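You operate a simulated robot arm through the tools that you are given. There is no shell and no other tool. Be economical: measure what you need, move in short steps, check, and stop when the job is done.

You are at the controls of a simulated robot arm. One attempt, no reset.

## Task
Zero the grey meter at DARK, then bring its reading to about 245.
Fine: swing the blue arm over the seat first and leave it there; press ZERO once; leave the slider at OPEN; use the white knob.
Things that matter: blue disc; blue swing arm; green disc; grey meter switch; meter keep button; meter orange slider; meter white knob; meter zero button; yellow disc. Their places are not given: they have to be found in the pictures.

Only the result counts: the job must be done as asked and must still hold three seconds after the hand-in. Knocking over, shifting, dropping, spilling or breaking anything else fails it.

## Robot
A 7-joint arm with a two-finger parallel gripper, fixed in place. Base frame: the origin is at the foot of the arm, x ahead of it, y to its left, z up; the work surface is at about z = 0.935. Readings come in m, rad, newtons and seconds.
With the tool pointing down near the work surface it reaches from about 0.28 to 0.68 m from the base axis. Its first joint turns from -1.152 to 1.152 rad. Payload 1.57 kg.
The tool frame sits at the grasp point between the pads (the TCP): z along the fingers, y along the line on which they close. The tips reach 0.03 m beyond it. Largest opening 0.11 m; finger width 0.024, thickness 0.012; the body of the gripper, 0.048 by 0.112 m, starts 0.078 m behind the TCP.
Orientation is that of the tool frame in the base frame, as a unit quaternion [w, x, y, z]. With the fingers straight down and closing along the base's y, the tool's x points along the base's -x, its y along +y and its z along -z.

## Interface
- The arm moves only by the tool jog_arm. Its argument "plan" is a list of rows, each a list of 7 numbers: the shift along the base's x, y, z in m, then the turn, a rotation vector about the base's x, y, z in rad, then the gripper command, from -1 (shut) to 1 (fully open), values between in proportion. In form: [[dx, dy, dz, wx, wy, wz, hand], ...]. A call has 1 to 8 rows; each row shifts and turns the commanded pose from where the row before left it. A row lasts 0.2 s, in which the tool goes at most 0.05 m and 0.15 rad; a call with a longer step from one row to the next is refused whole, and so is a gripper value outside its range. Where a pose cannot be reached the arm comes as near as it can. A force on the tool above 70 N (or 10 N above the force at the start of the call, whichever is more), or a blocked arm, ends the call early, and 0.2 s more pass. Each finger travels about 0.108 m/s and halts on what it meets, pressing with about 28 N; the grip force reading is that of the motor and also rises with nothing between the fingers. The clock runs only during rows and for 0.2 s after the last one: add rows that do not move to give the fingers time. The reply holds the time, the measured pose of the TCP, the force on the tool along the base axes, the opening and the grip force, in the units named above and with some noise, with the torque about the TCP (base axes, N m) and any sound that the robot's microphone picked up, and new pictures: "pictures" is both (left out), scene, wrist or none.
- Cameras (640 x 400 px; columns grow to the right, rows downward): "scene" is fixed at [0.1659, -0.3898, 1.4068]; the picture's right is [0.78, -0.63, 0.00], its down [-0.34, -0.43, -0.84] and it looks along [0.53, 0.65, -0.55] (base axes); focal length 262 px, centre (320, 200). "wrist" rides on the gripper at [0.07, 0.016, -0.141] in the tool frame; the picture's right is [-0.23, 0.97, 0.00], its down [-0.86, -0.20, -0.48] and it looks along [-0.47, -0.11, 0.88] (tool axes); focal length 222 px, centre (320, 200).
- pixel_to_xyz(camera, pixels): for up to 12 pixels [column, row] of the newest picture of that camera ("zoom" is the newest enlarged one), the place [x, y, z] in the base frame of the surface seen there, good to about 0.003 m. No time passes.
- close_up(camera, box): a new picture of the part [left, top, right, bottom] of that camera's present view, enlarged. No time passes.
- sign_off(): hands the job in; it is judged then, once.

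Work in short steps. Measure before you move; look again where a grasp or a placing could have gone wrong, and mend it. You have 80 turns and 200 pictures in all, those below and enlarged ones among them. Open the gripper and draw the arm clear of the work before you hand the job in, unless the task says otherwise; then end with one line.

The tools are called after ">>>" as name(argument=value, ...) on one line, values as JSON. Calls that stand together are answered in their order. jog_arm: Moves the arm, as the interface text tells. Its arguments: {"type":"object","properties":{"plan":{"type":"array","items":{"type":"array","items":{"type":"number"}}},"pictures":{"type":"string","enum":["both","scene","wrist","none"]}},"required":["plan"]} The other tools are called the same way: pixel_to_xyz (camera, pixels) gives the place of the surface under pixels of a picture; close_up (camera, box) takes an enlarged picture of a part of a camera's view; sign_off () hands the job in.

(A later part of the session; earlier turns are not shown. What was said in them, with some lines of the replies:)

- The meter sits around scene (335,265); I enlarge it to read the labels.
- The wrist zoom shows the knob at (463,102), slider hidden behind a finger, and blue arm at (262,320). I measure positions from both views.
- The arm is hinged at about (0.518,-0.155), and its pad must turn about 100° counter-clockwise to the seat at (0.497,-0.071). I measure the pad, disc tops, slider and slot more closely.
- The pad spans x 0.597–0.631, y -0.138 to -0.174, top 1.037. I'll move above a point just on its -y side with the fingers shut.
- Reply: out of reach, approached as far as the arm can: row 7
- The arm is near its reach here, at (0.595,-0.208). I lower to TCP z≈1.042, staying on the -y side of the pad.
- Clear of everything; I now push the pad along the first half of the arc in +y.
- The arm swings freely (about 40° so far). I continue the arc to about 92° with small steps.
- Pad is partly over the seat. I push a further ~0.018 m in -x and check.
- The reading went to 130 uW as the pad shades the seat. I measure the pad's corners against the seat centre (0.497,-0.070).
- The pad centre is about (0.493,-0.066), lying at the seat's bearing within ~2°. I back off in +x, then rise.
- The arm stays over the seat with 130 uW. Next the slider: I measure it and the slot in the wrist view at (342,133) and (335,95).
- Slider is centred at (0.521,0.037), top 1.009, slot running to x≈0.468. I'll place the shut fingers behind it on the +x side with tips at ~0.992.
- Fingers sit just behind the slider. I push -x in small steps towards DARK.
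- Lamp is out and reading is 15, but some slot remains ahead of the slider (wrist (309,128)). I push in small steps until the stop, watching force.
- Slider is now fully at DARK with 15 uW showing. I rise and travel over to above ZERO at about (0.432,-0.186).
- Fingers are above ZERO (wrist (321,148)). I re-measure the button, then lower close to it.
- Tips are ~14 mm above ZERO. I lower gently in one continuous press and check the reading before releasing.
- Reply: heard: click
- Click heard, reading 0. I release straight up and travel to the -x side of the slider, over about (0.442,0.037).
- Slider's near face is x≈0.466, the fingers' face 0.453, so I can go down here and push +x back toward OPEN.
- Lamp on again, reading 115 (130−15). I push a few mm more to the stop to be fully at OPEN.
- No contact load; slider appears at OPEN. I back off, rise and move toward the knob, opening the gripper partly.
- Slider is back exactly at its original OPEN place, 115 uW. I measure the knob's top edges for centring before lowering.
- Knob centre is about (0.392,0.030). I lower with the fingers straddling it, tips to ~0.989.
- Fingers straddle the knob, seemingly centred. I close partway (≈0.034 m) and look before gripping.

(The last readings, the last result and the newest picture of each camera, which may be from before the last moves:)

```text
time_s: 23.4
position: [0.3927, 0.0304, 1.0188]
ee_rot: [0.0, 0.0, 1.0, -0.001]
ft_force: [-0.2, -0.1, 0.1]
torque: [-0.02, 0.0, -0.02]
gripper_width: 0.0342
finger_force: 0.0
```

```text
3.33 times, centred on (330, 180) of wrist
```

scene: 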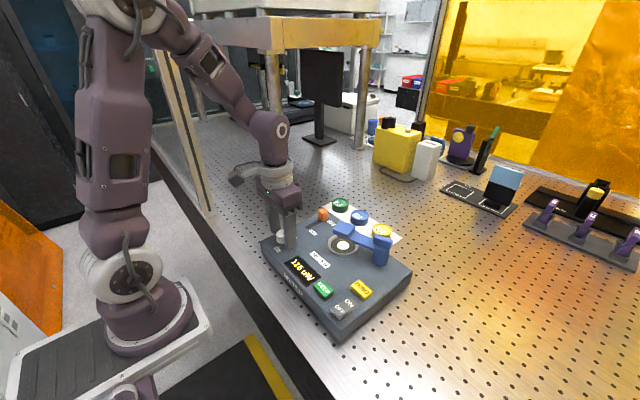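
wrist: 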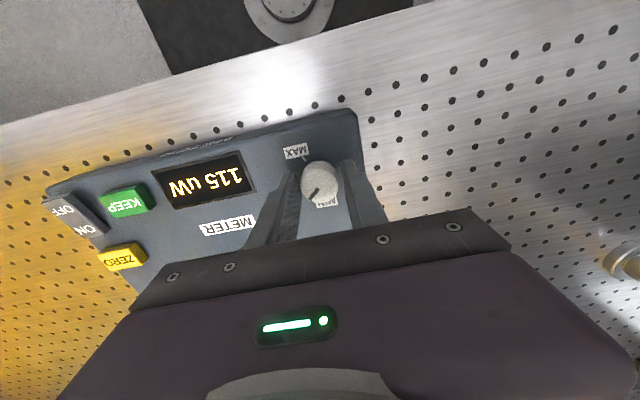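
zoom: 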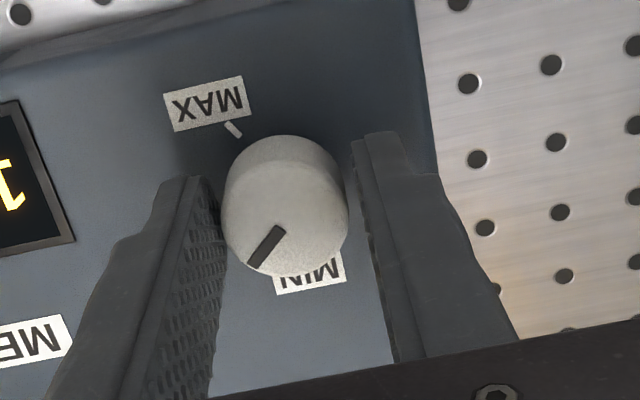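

The left gap is slightly smaller than the right; I shift ~1 mm in -y and close on the knob.

>>> jog_arm(plan=[[0, -0.001, 0, 0, 0, 0, -0.45], [0, 0, 0, 0, 0, 0, -0.6], [0, 0, 0, 0, 0, 0, -0.6]])

>>> close_up(camera="wrist", box=[140, 120, 420, 240])

```text
time_s: 24.2
position: [0.3911, 0.0297, 1.0205]
ee_rot: [0.001, 0.0, 1.0, 0.0]
ft_force: [-0.2, 8.7, -12.1]
torque: [0.35, 0.01, -0.03]
gripper_width: 0.0293
finger_force: 39.1
```

scene: 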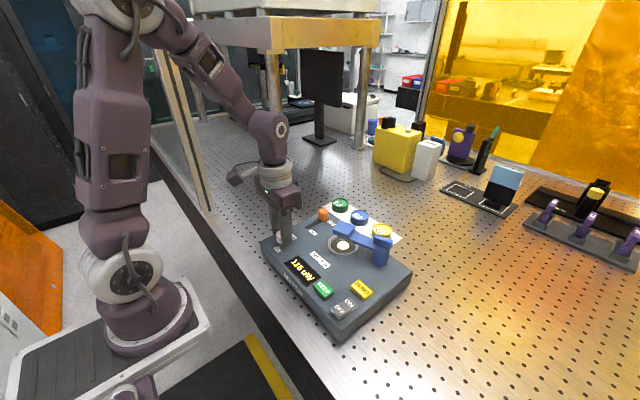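
wrist: 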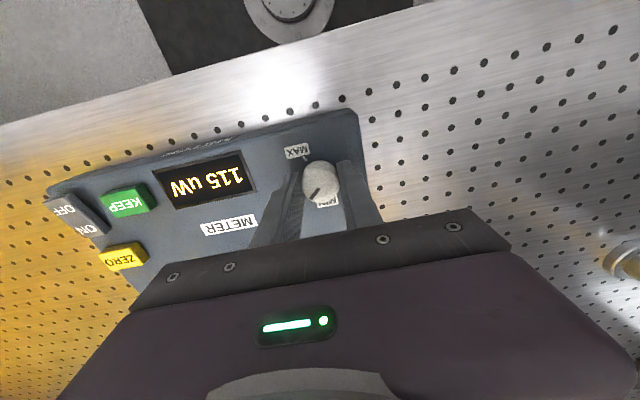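

```text
2.29 times, centred on (280, 180) of wrist
```

zoom: 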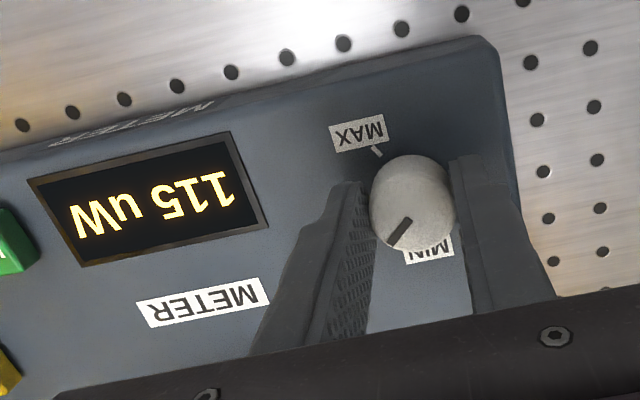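

Knob is gripped (0.029 m) with a small side load of 8.7 N in +y; I ease +1 mm y, -1 mm z, and turn clockwise 0.2 rad.

>>> jog_arm(plan=[[0, 0.001, -0.001, 0, 0, 0, -0.6], [0, 0, 0, 0, 0, -0.1, -0.6], [0, 0, 0, 0, 0, -0.1, -0.6], [0, 0, 0, 0, 0, 0, -0.6]])

>>> close_up(camera="scene", box=[240, 190, 350, 290])

```text
time_s: 25.2
position: [0.3918, 0.0307, 1.0187]
ee_rot: [0.002, 0.1, 0.995, 0.0]
ft_force: [5.2, -5.5, 33.0]
torque: [-0.29, -0.25, -0.05]
gripper_width: 0.0295
finger_force: 38.6
```

scene: 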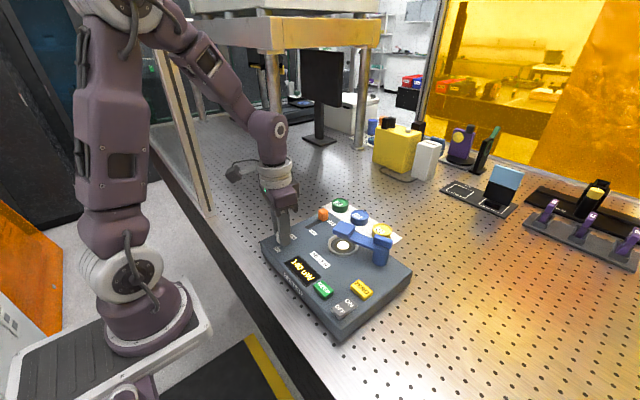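
wrist: 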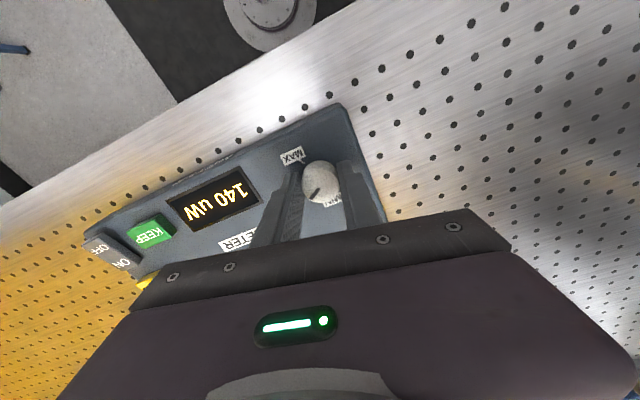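

```text
4.00 times, centred on (295, 240) of scene
```

zoom: 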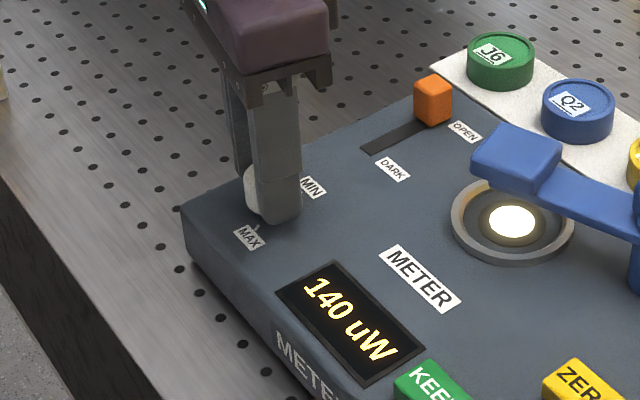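

Turning right raises it: 140 uW after 0.2 rad. The z load is 33 N, so I raise 0.7 mm and turn 0.6 rad more.

>>> jog_arm(plan=[[0, -0.0005, 0.0007, 0, 0, -0.1, -0.6], [0, 0, 0, 0, 0, -0.1, -0.6], [0, 0, 0, 0, 0, -0.1, -0.6], [0, 0, 0, 0, 0, -0.1, -0.6], [0, 0, 0, 0, 0, -0.1, -0.6], [0, 0, 0, 0, 0, -0.1, -0.6], [0, 0, 0, 0, 0, 0, -0.6]])

>>> close_up(camera="scene", box=[240, 190, 350, 290])

```text
time_s: 26.8
position: [0.3925, 0.0307, 1.0192]
ee_rot: [0.001, 0.39, 0.921, 0.0]
ft_force: [19.6, 1.3, 19.6]
torque: [0.14, -0.6, -0.01]
gripper_width: 0.0292
finger_force: 38.9
```

scene: 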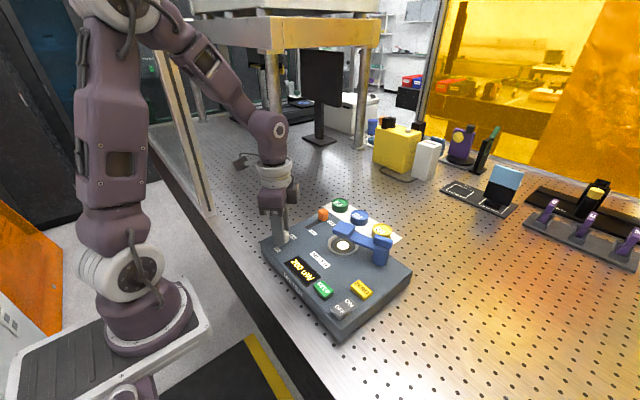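
wrist: 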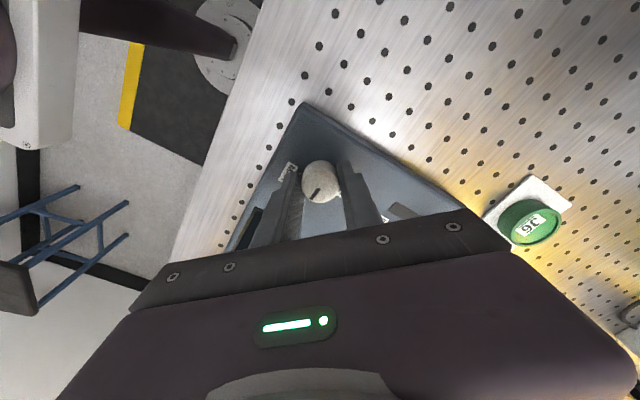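

```text
4.00 times, centred on (295, 240) of scene
```

zoom: 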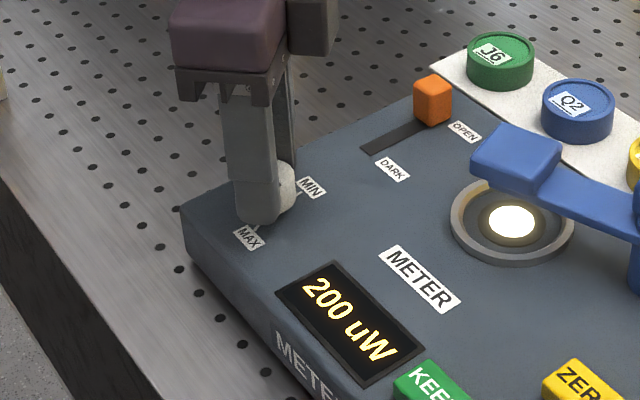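

200 uW now, ~100 uW/rad. Force is 20 N in +x, so I ease +1 mm x and turn 0.4 rad more.

>>> jog_arm(plan=[[0.001, 0, 0.0003, 0, 0, -0.1, -0.6], [0, 0, 0, 0, 0, -0.1, -0.6], [0, 0, 0, 0, 0, -0.1, -0.6], [0, 0, 0, 0, 0, -0.1, -0.6], [0, 0, 0, 0, 0, 0, -0.6]])

>>> close_up(camera="scene", box=[240, 190, 350, 290])

```text
time_s: 28.0
position: [0.3925, 0.0312, 1.0191]
ee_rot: [0.001, 0.565, 0.825, 0.001]
ft_force: [16.7, 11.9, 19.5]
torque: [0.34, -0.59, 0.04]
gripper_width: 0.0292
finger_force: 39.3
```

scene: 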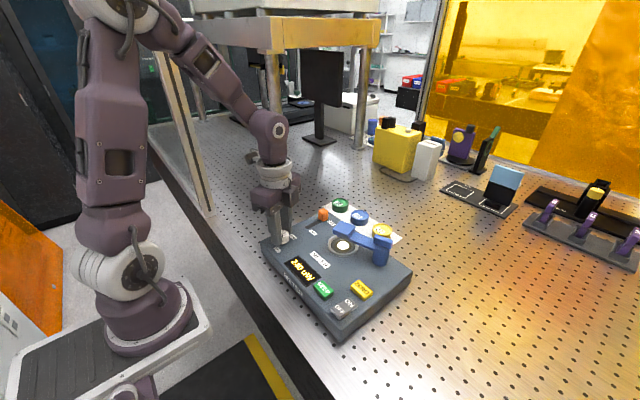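
wrist: 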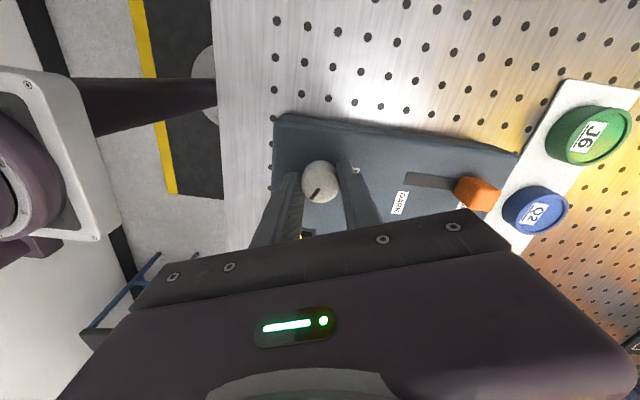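

```text
4.00 times, centred on (295, 240) of scene
```

zoom: 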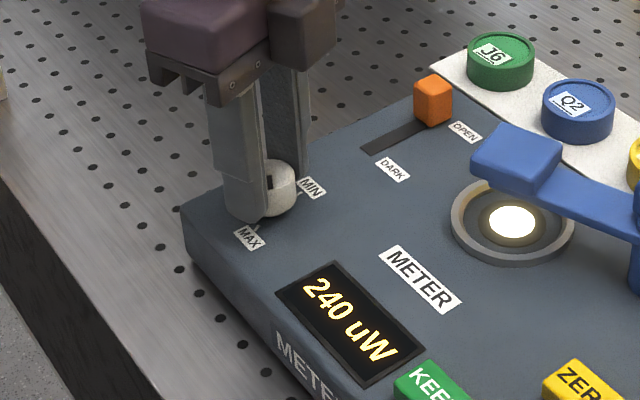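

240 uW. I turn 0.05 rad more and ease the side loads.

>>> jog_arm(plan=[[0.0006, 0.0005, 0.0003, 0, 0, -0.05, -0.6], [0, 0, 0, 0, 0, 0, -0.6]], pictures="scene")

>>> close_up(camera="scene", box=[240, 190, 350, 290])

```text
time_s: 28.6
position: [0.3935, 0.0309, 1.0194]
ee_rot: [-0.001, 0.586, 0.811, -0.001]
ft_force: [16.0, 10.6, -15.3]
torque: [0.41, -0.53, 0.03]
gripper_width: 0.0296
finger_force: 39.1
```

scene: 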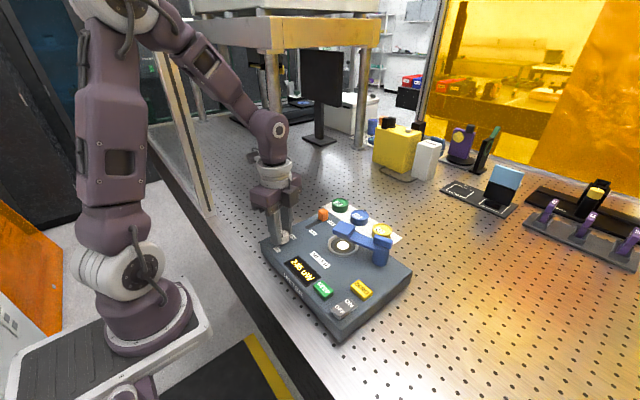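

```text
4.00 times, centred on (295, 240) of scene
```

zoom: 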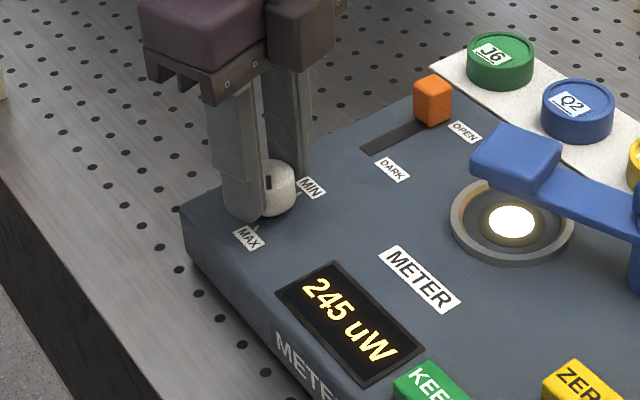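

245 uW reached. I open the fingers slowly and then rise straight up.

>>> jog_arm(plan=[[0, 0, 0, 0, 0, 0, -0.35], [0, 0, 0, 0, 0, 0, 0], [0, 0, 0, 0, 0, 0, 0], [0, 0, 0.03, 0, 0, 0, 0], [0, 0, 0.045, 0, 0, 0, 0], [0, 0, 0.045, 0, 0, 0, 0], [0, 0, 0.045, 0, 0, 0, 0.5], [0, 0, 0, 0, 0, 0, 1]])

>>> close_up(camera="scene", box=[250, 185, 430, 345])

```text
time_s: 30.4
position: [0.3914, 0.0311, 1.1851]
ee_rot: [0.0, 0.585, 0.811, 0.0]
ft_force: [-0.4, 0.1, -0.1]
torque: [-0.01, -0.03, -0.02]
gripper_width: 0.1102
finger_force: 0.1
```

scene: 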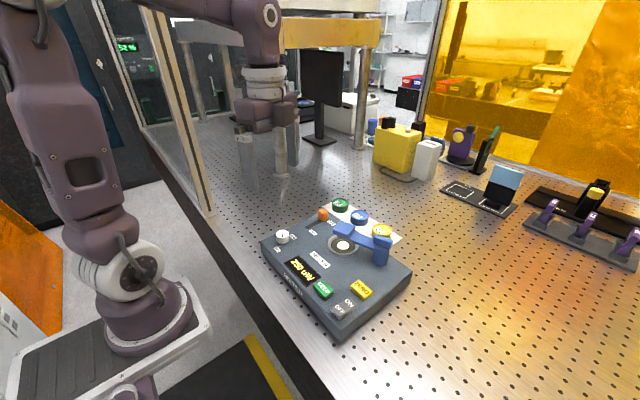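
wrist: 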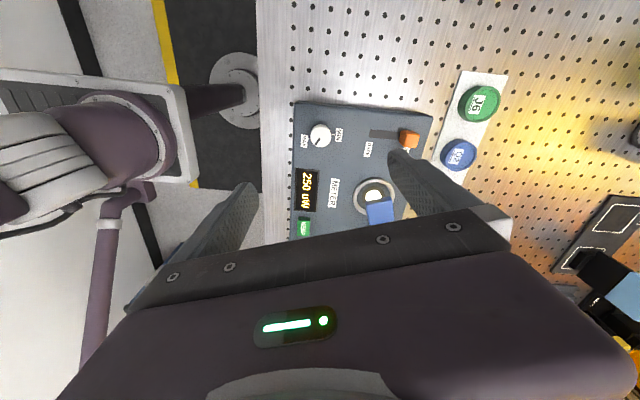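

```text
2.50 times, centred on (340, 265) of scene
```

zoom: 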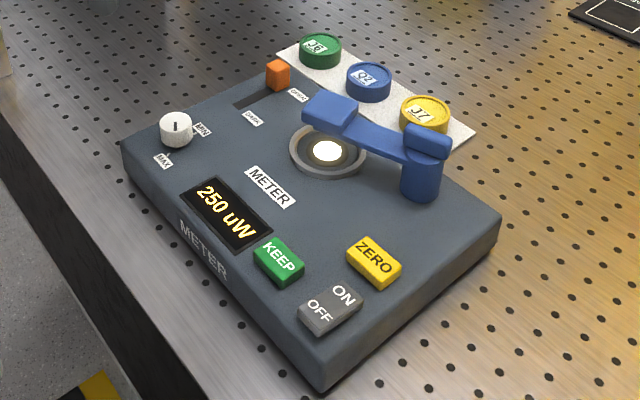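

On release the reading slipped to 250. I go back down with the centre shifted slightly (+1 mm x, +0.5 mm y) to correct it.

>>> jog_arm(plan=[[0.001, 0.0005, -0.045, 0, 0, 0, 0.3], [0, 0, -0.045, 0, 0, 0, 0], [0, 0, -0.045, 0, 0, 0, 0], [0, 0, -0.029, 0, 0, 0, 0], [0, 0, 0, 0, 0, 0, -0.35], [0, 0, 0, 0, 0, 0, -0.38]])

>>> close_up(camera="wrist", box=[240, 120, 420, 240])

>>> close_up(camera="scene", box=[240, 190, 350, 290])

```text
time_s: 31.8
position: [0.3925, 0.0302, 1.02]
ee_rot: [-0.001, 0.585, 0.811, 0.0]
ft_force: [-0.2, 0.0, -0.4]
torque: [0.0, -0.01, -0.03]
gripper_width: 0.0343
finger_force: 0.1
```

scene: 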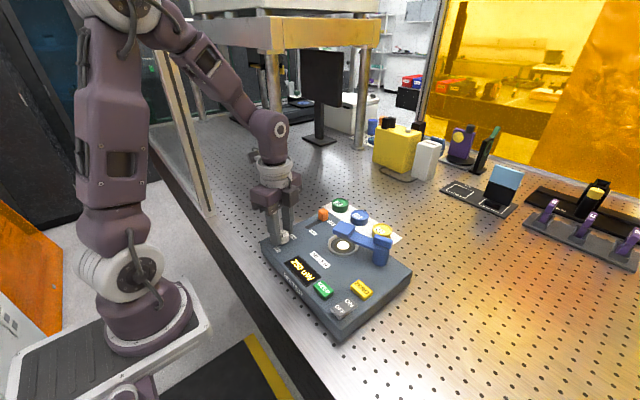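
wrist: 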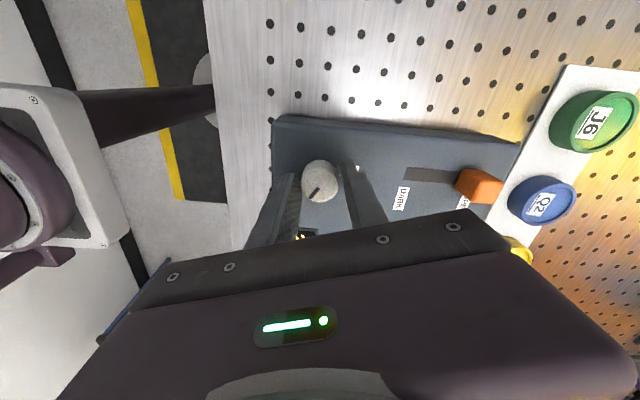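

```text
3.33 times, centred on (330, 180) of wrist
```

zoom: 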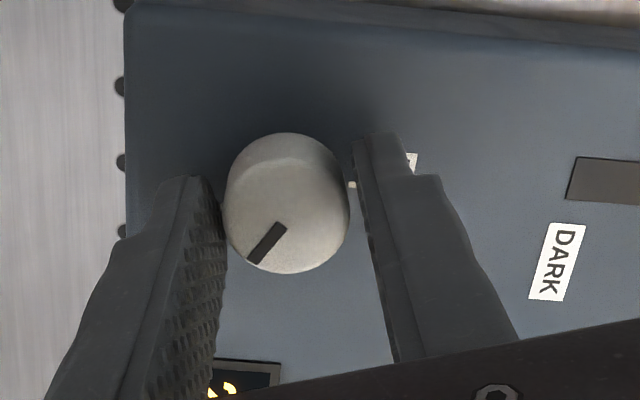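

```text
4.00 times, centred on (295, 240) of scene
```

zoom: 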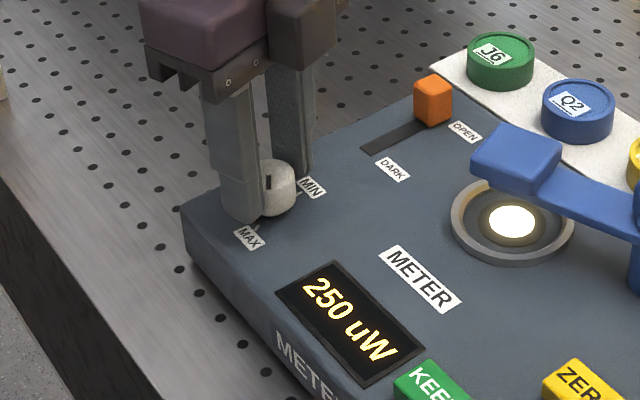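

Fingers are centred around the knob. I grip and turn back 0.06 rad counter-clockwise.

>>> jog_arm(plan=[[0, 0, 0, 0, 0, 0, -0.5], [0, 0, 0, 0, 0, 0, -0.6], [0, 0, 0, 0, 0, 0.06, -0.6], [0, 0, 0, 0, 0, 0, -0.6]], pictures="scene")

>>> close_up(camera="scene", box=[240, 190, 350, 290])

```text
time_s: 32.8
position: [0.3932, 0.0305, 1.0217]
ee_rot: [0.0, 0.562, 0.827, 0.0]
ft_force: [-1.1, -1.4, -23.4]
torque: [0.08, 0.0, 0.0]
gripper_width: 0.0294
finger_force: 39.3
```

scene: 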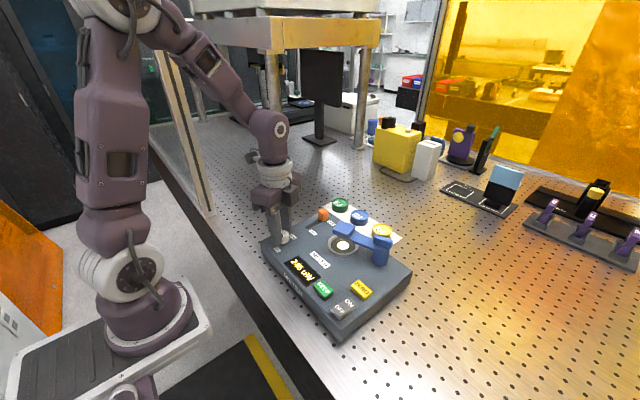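

```text
4.00 times, centred on (295, 240) of scene
```

zoom: 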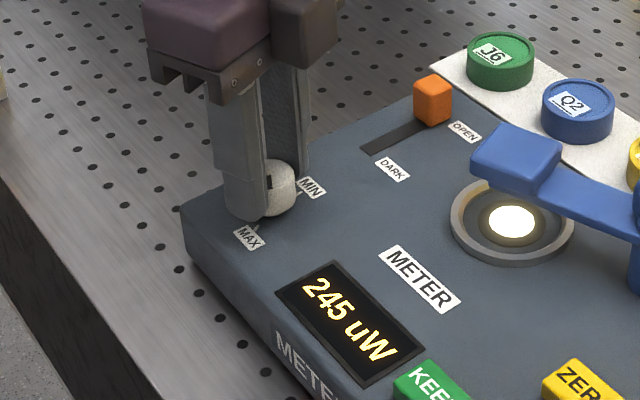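

245 uW with almost no side load. I release gently and rise.

>>> jog_arm(plan=[[0, 0, -0.0005, 0, 0, 0, -0.6], [0, 0, 0, 0, 0, 0, -0.4], [0, 0, 0, 0, 0, 0, 0], [0, 0, 0, 0, 0, 0, 0], [0, 0, 0.03, 0, 0, 0, 0], [0, 0, 0.045, 0, 0, 0, 0], [0, 0, 0.045, 0, 0, 0, 0.4], [0, 0, 0.045, 0, 0, 0, 1]], pictures="scene")

>>> close_up(camera="scene", box=[250, 185, 430, 345])

```text
time_s: 34.6
position: [0.392, 0.0317, 1.1831]
ee_rot: [0.0, 0.561, 0.828, -0.001]
ft_force: [0.6, 0.0, 0.3]
torque: [0.01, -0.02, -0.01]
gripper_width: 0.1099
finger_force: 0.2
```

scene: 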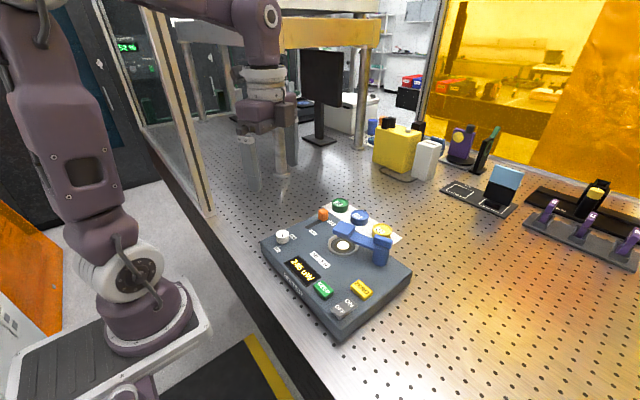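

```text
2.50 times, centred on (340, 265) of scene
```

zoom: 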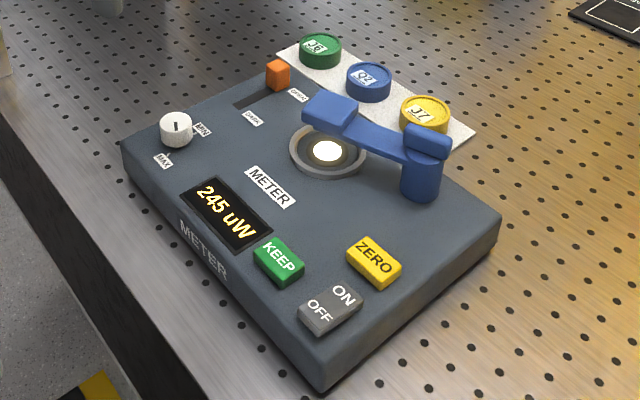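

It holds 245 uW, slider at OPEN, arm over the seat. I rise a bit more and wait to confirm stability.

>>> jog_arm(plan=[[0, 0, 0.04, 0, 0, 0, 1], [0, 0, 0, 0, 0, 0, 1], [0, 0, 0, 0, 0, 0, 1], [0, 0, 0, 0, 0, 0, 1], [0, 0, 0, 0, 0, 0, 1], [0, 0, 0, 0, 0, 0, 1], [0, 0, 0, 0, 0, 0, 1], [0, 0, 0, 0, 0, 0, 1]], pictures="none")

>>> close_up(camera="scene", box=[250, 185, 430, 345])

```text
time_s: 36.4
position: [0.3929, 0.0319, 1.2242]
ee_rot: [0.0, 0.561, 0.828, 0.0]
ft_force: [0.4, 0.0, 0.7]
torque: [0.02, 0.0, 0.0]
gripper_width: 0.1102
finger_force: 0.1
```

```text
2.50 times, centred on (340, 265) of scene
```

zoom: 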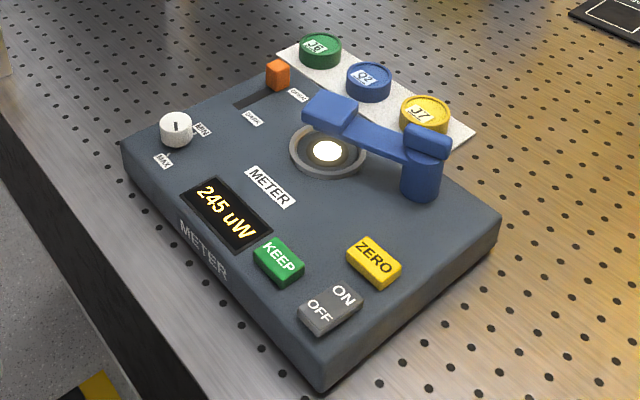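

The reading is steady at 245 uW with the gripper open and clear, so I hand it in.

>>> sign_off()

```text
The job is handed in.
```

I zeroed the meter at DARK with one press of ZERO, and it now reads a steady 245 uW, with the slider at OPEN and the blue arm left over the seat.
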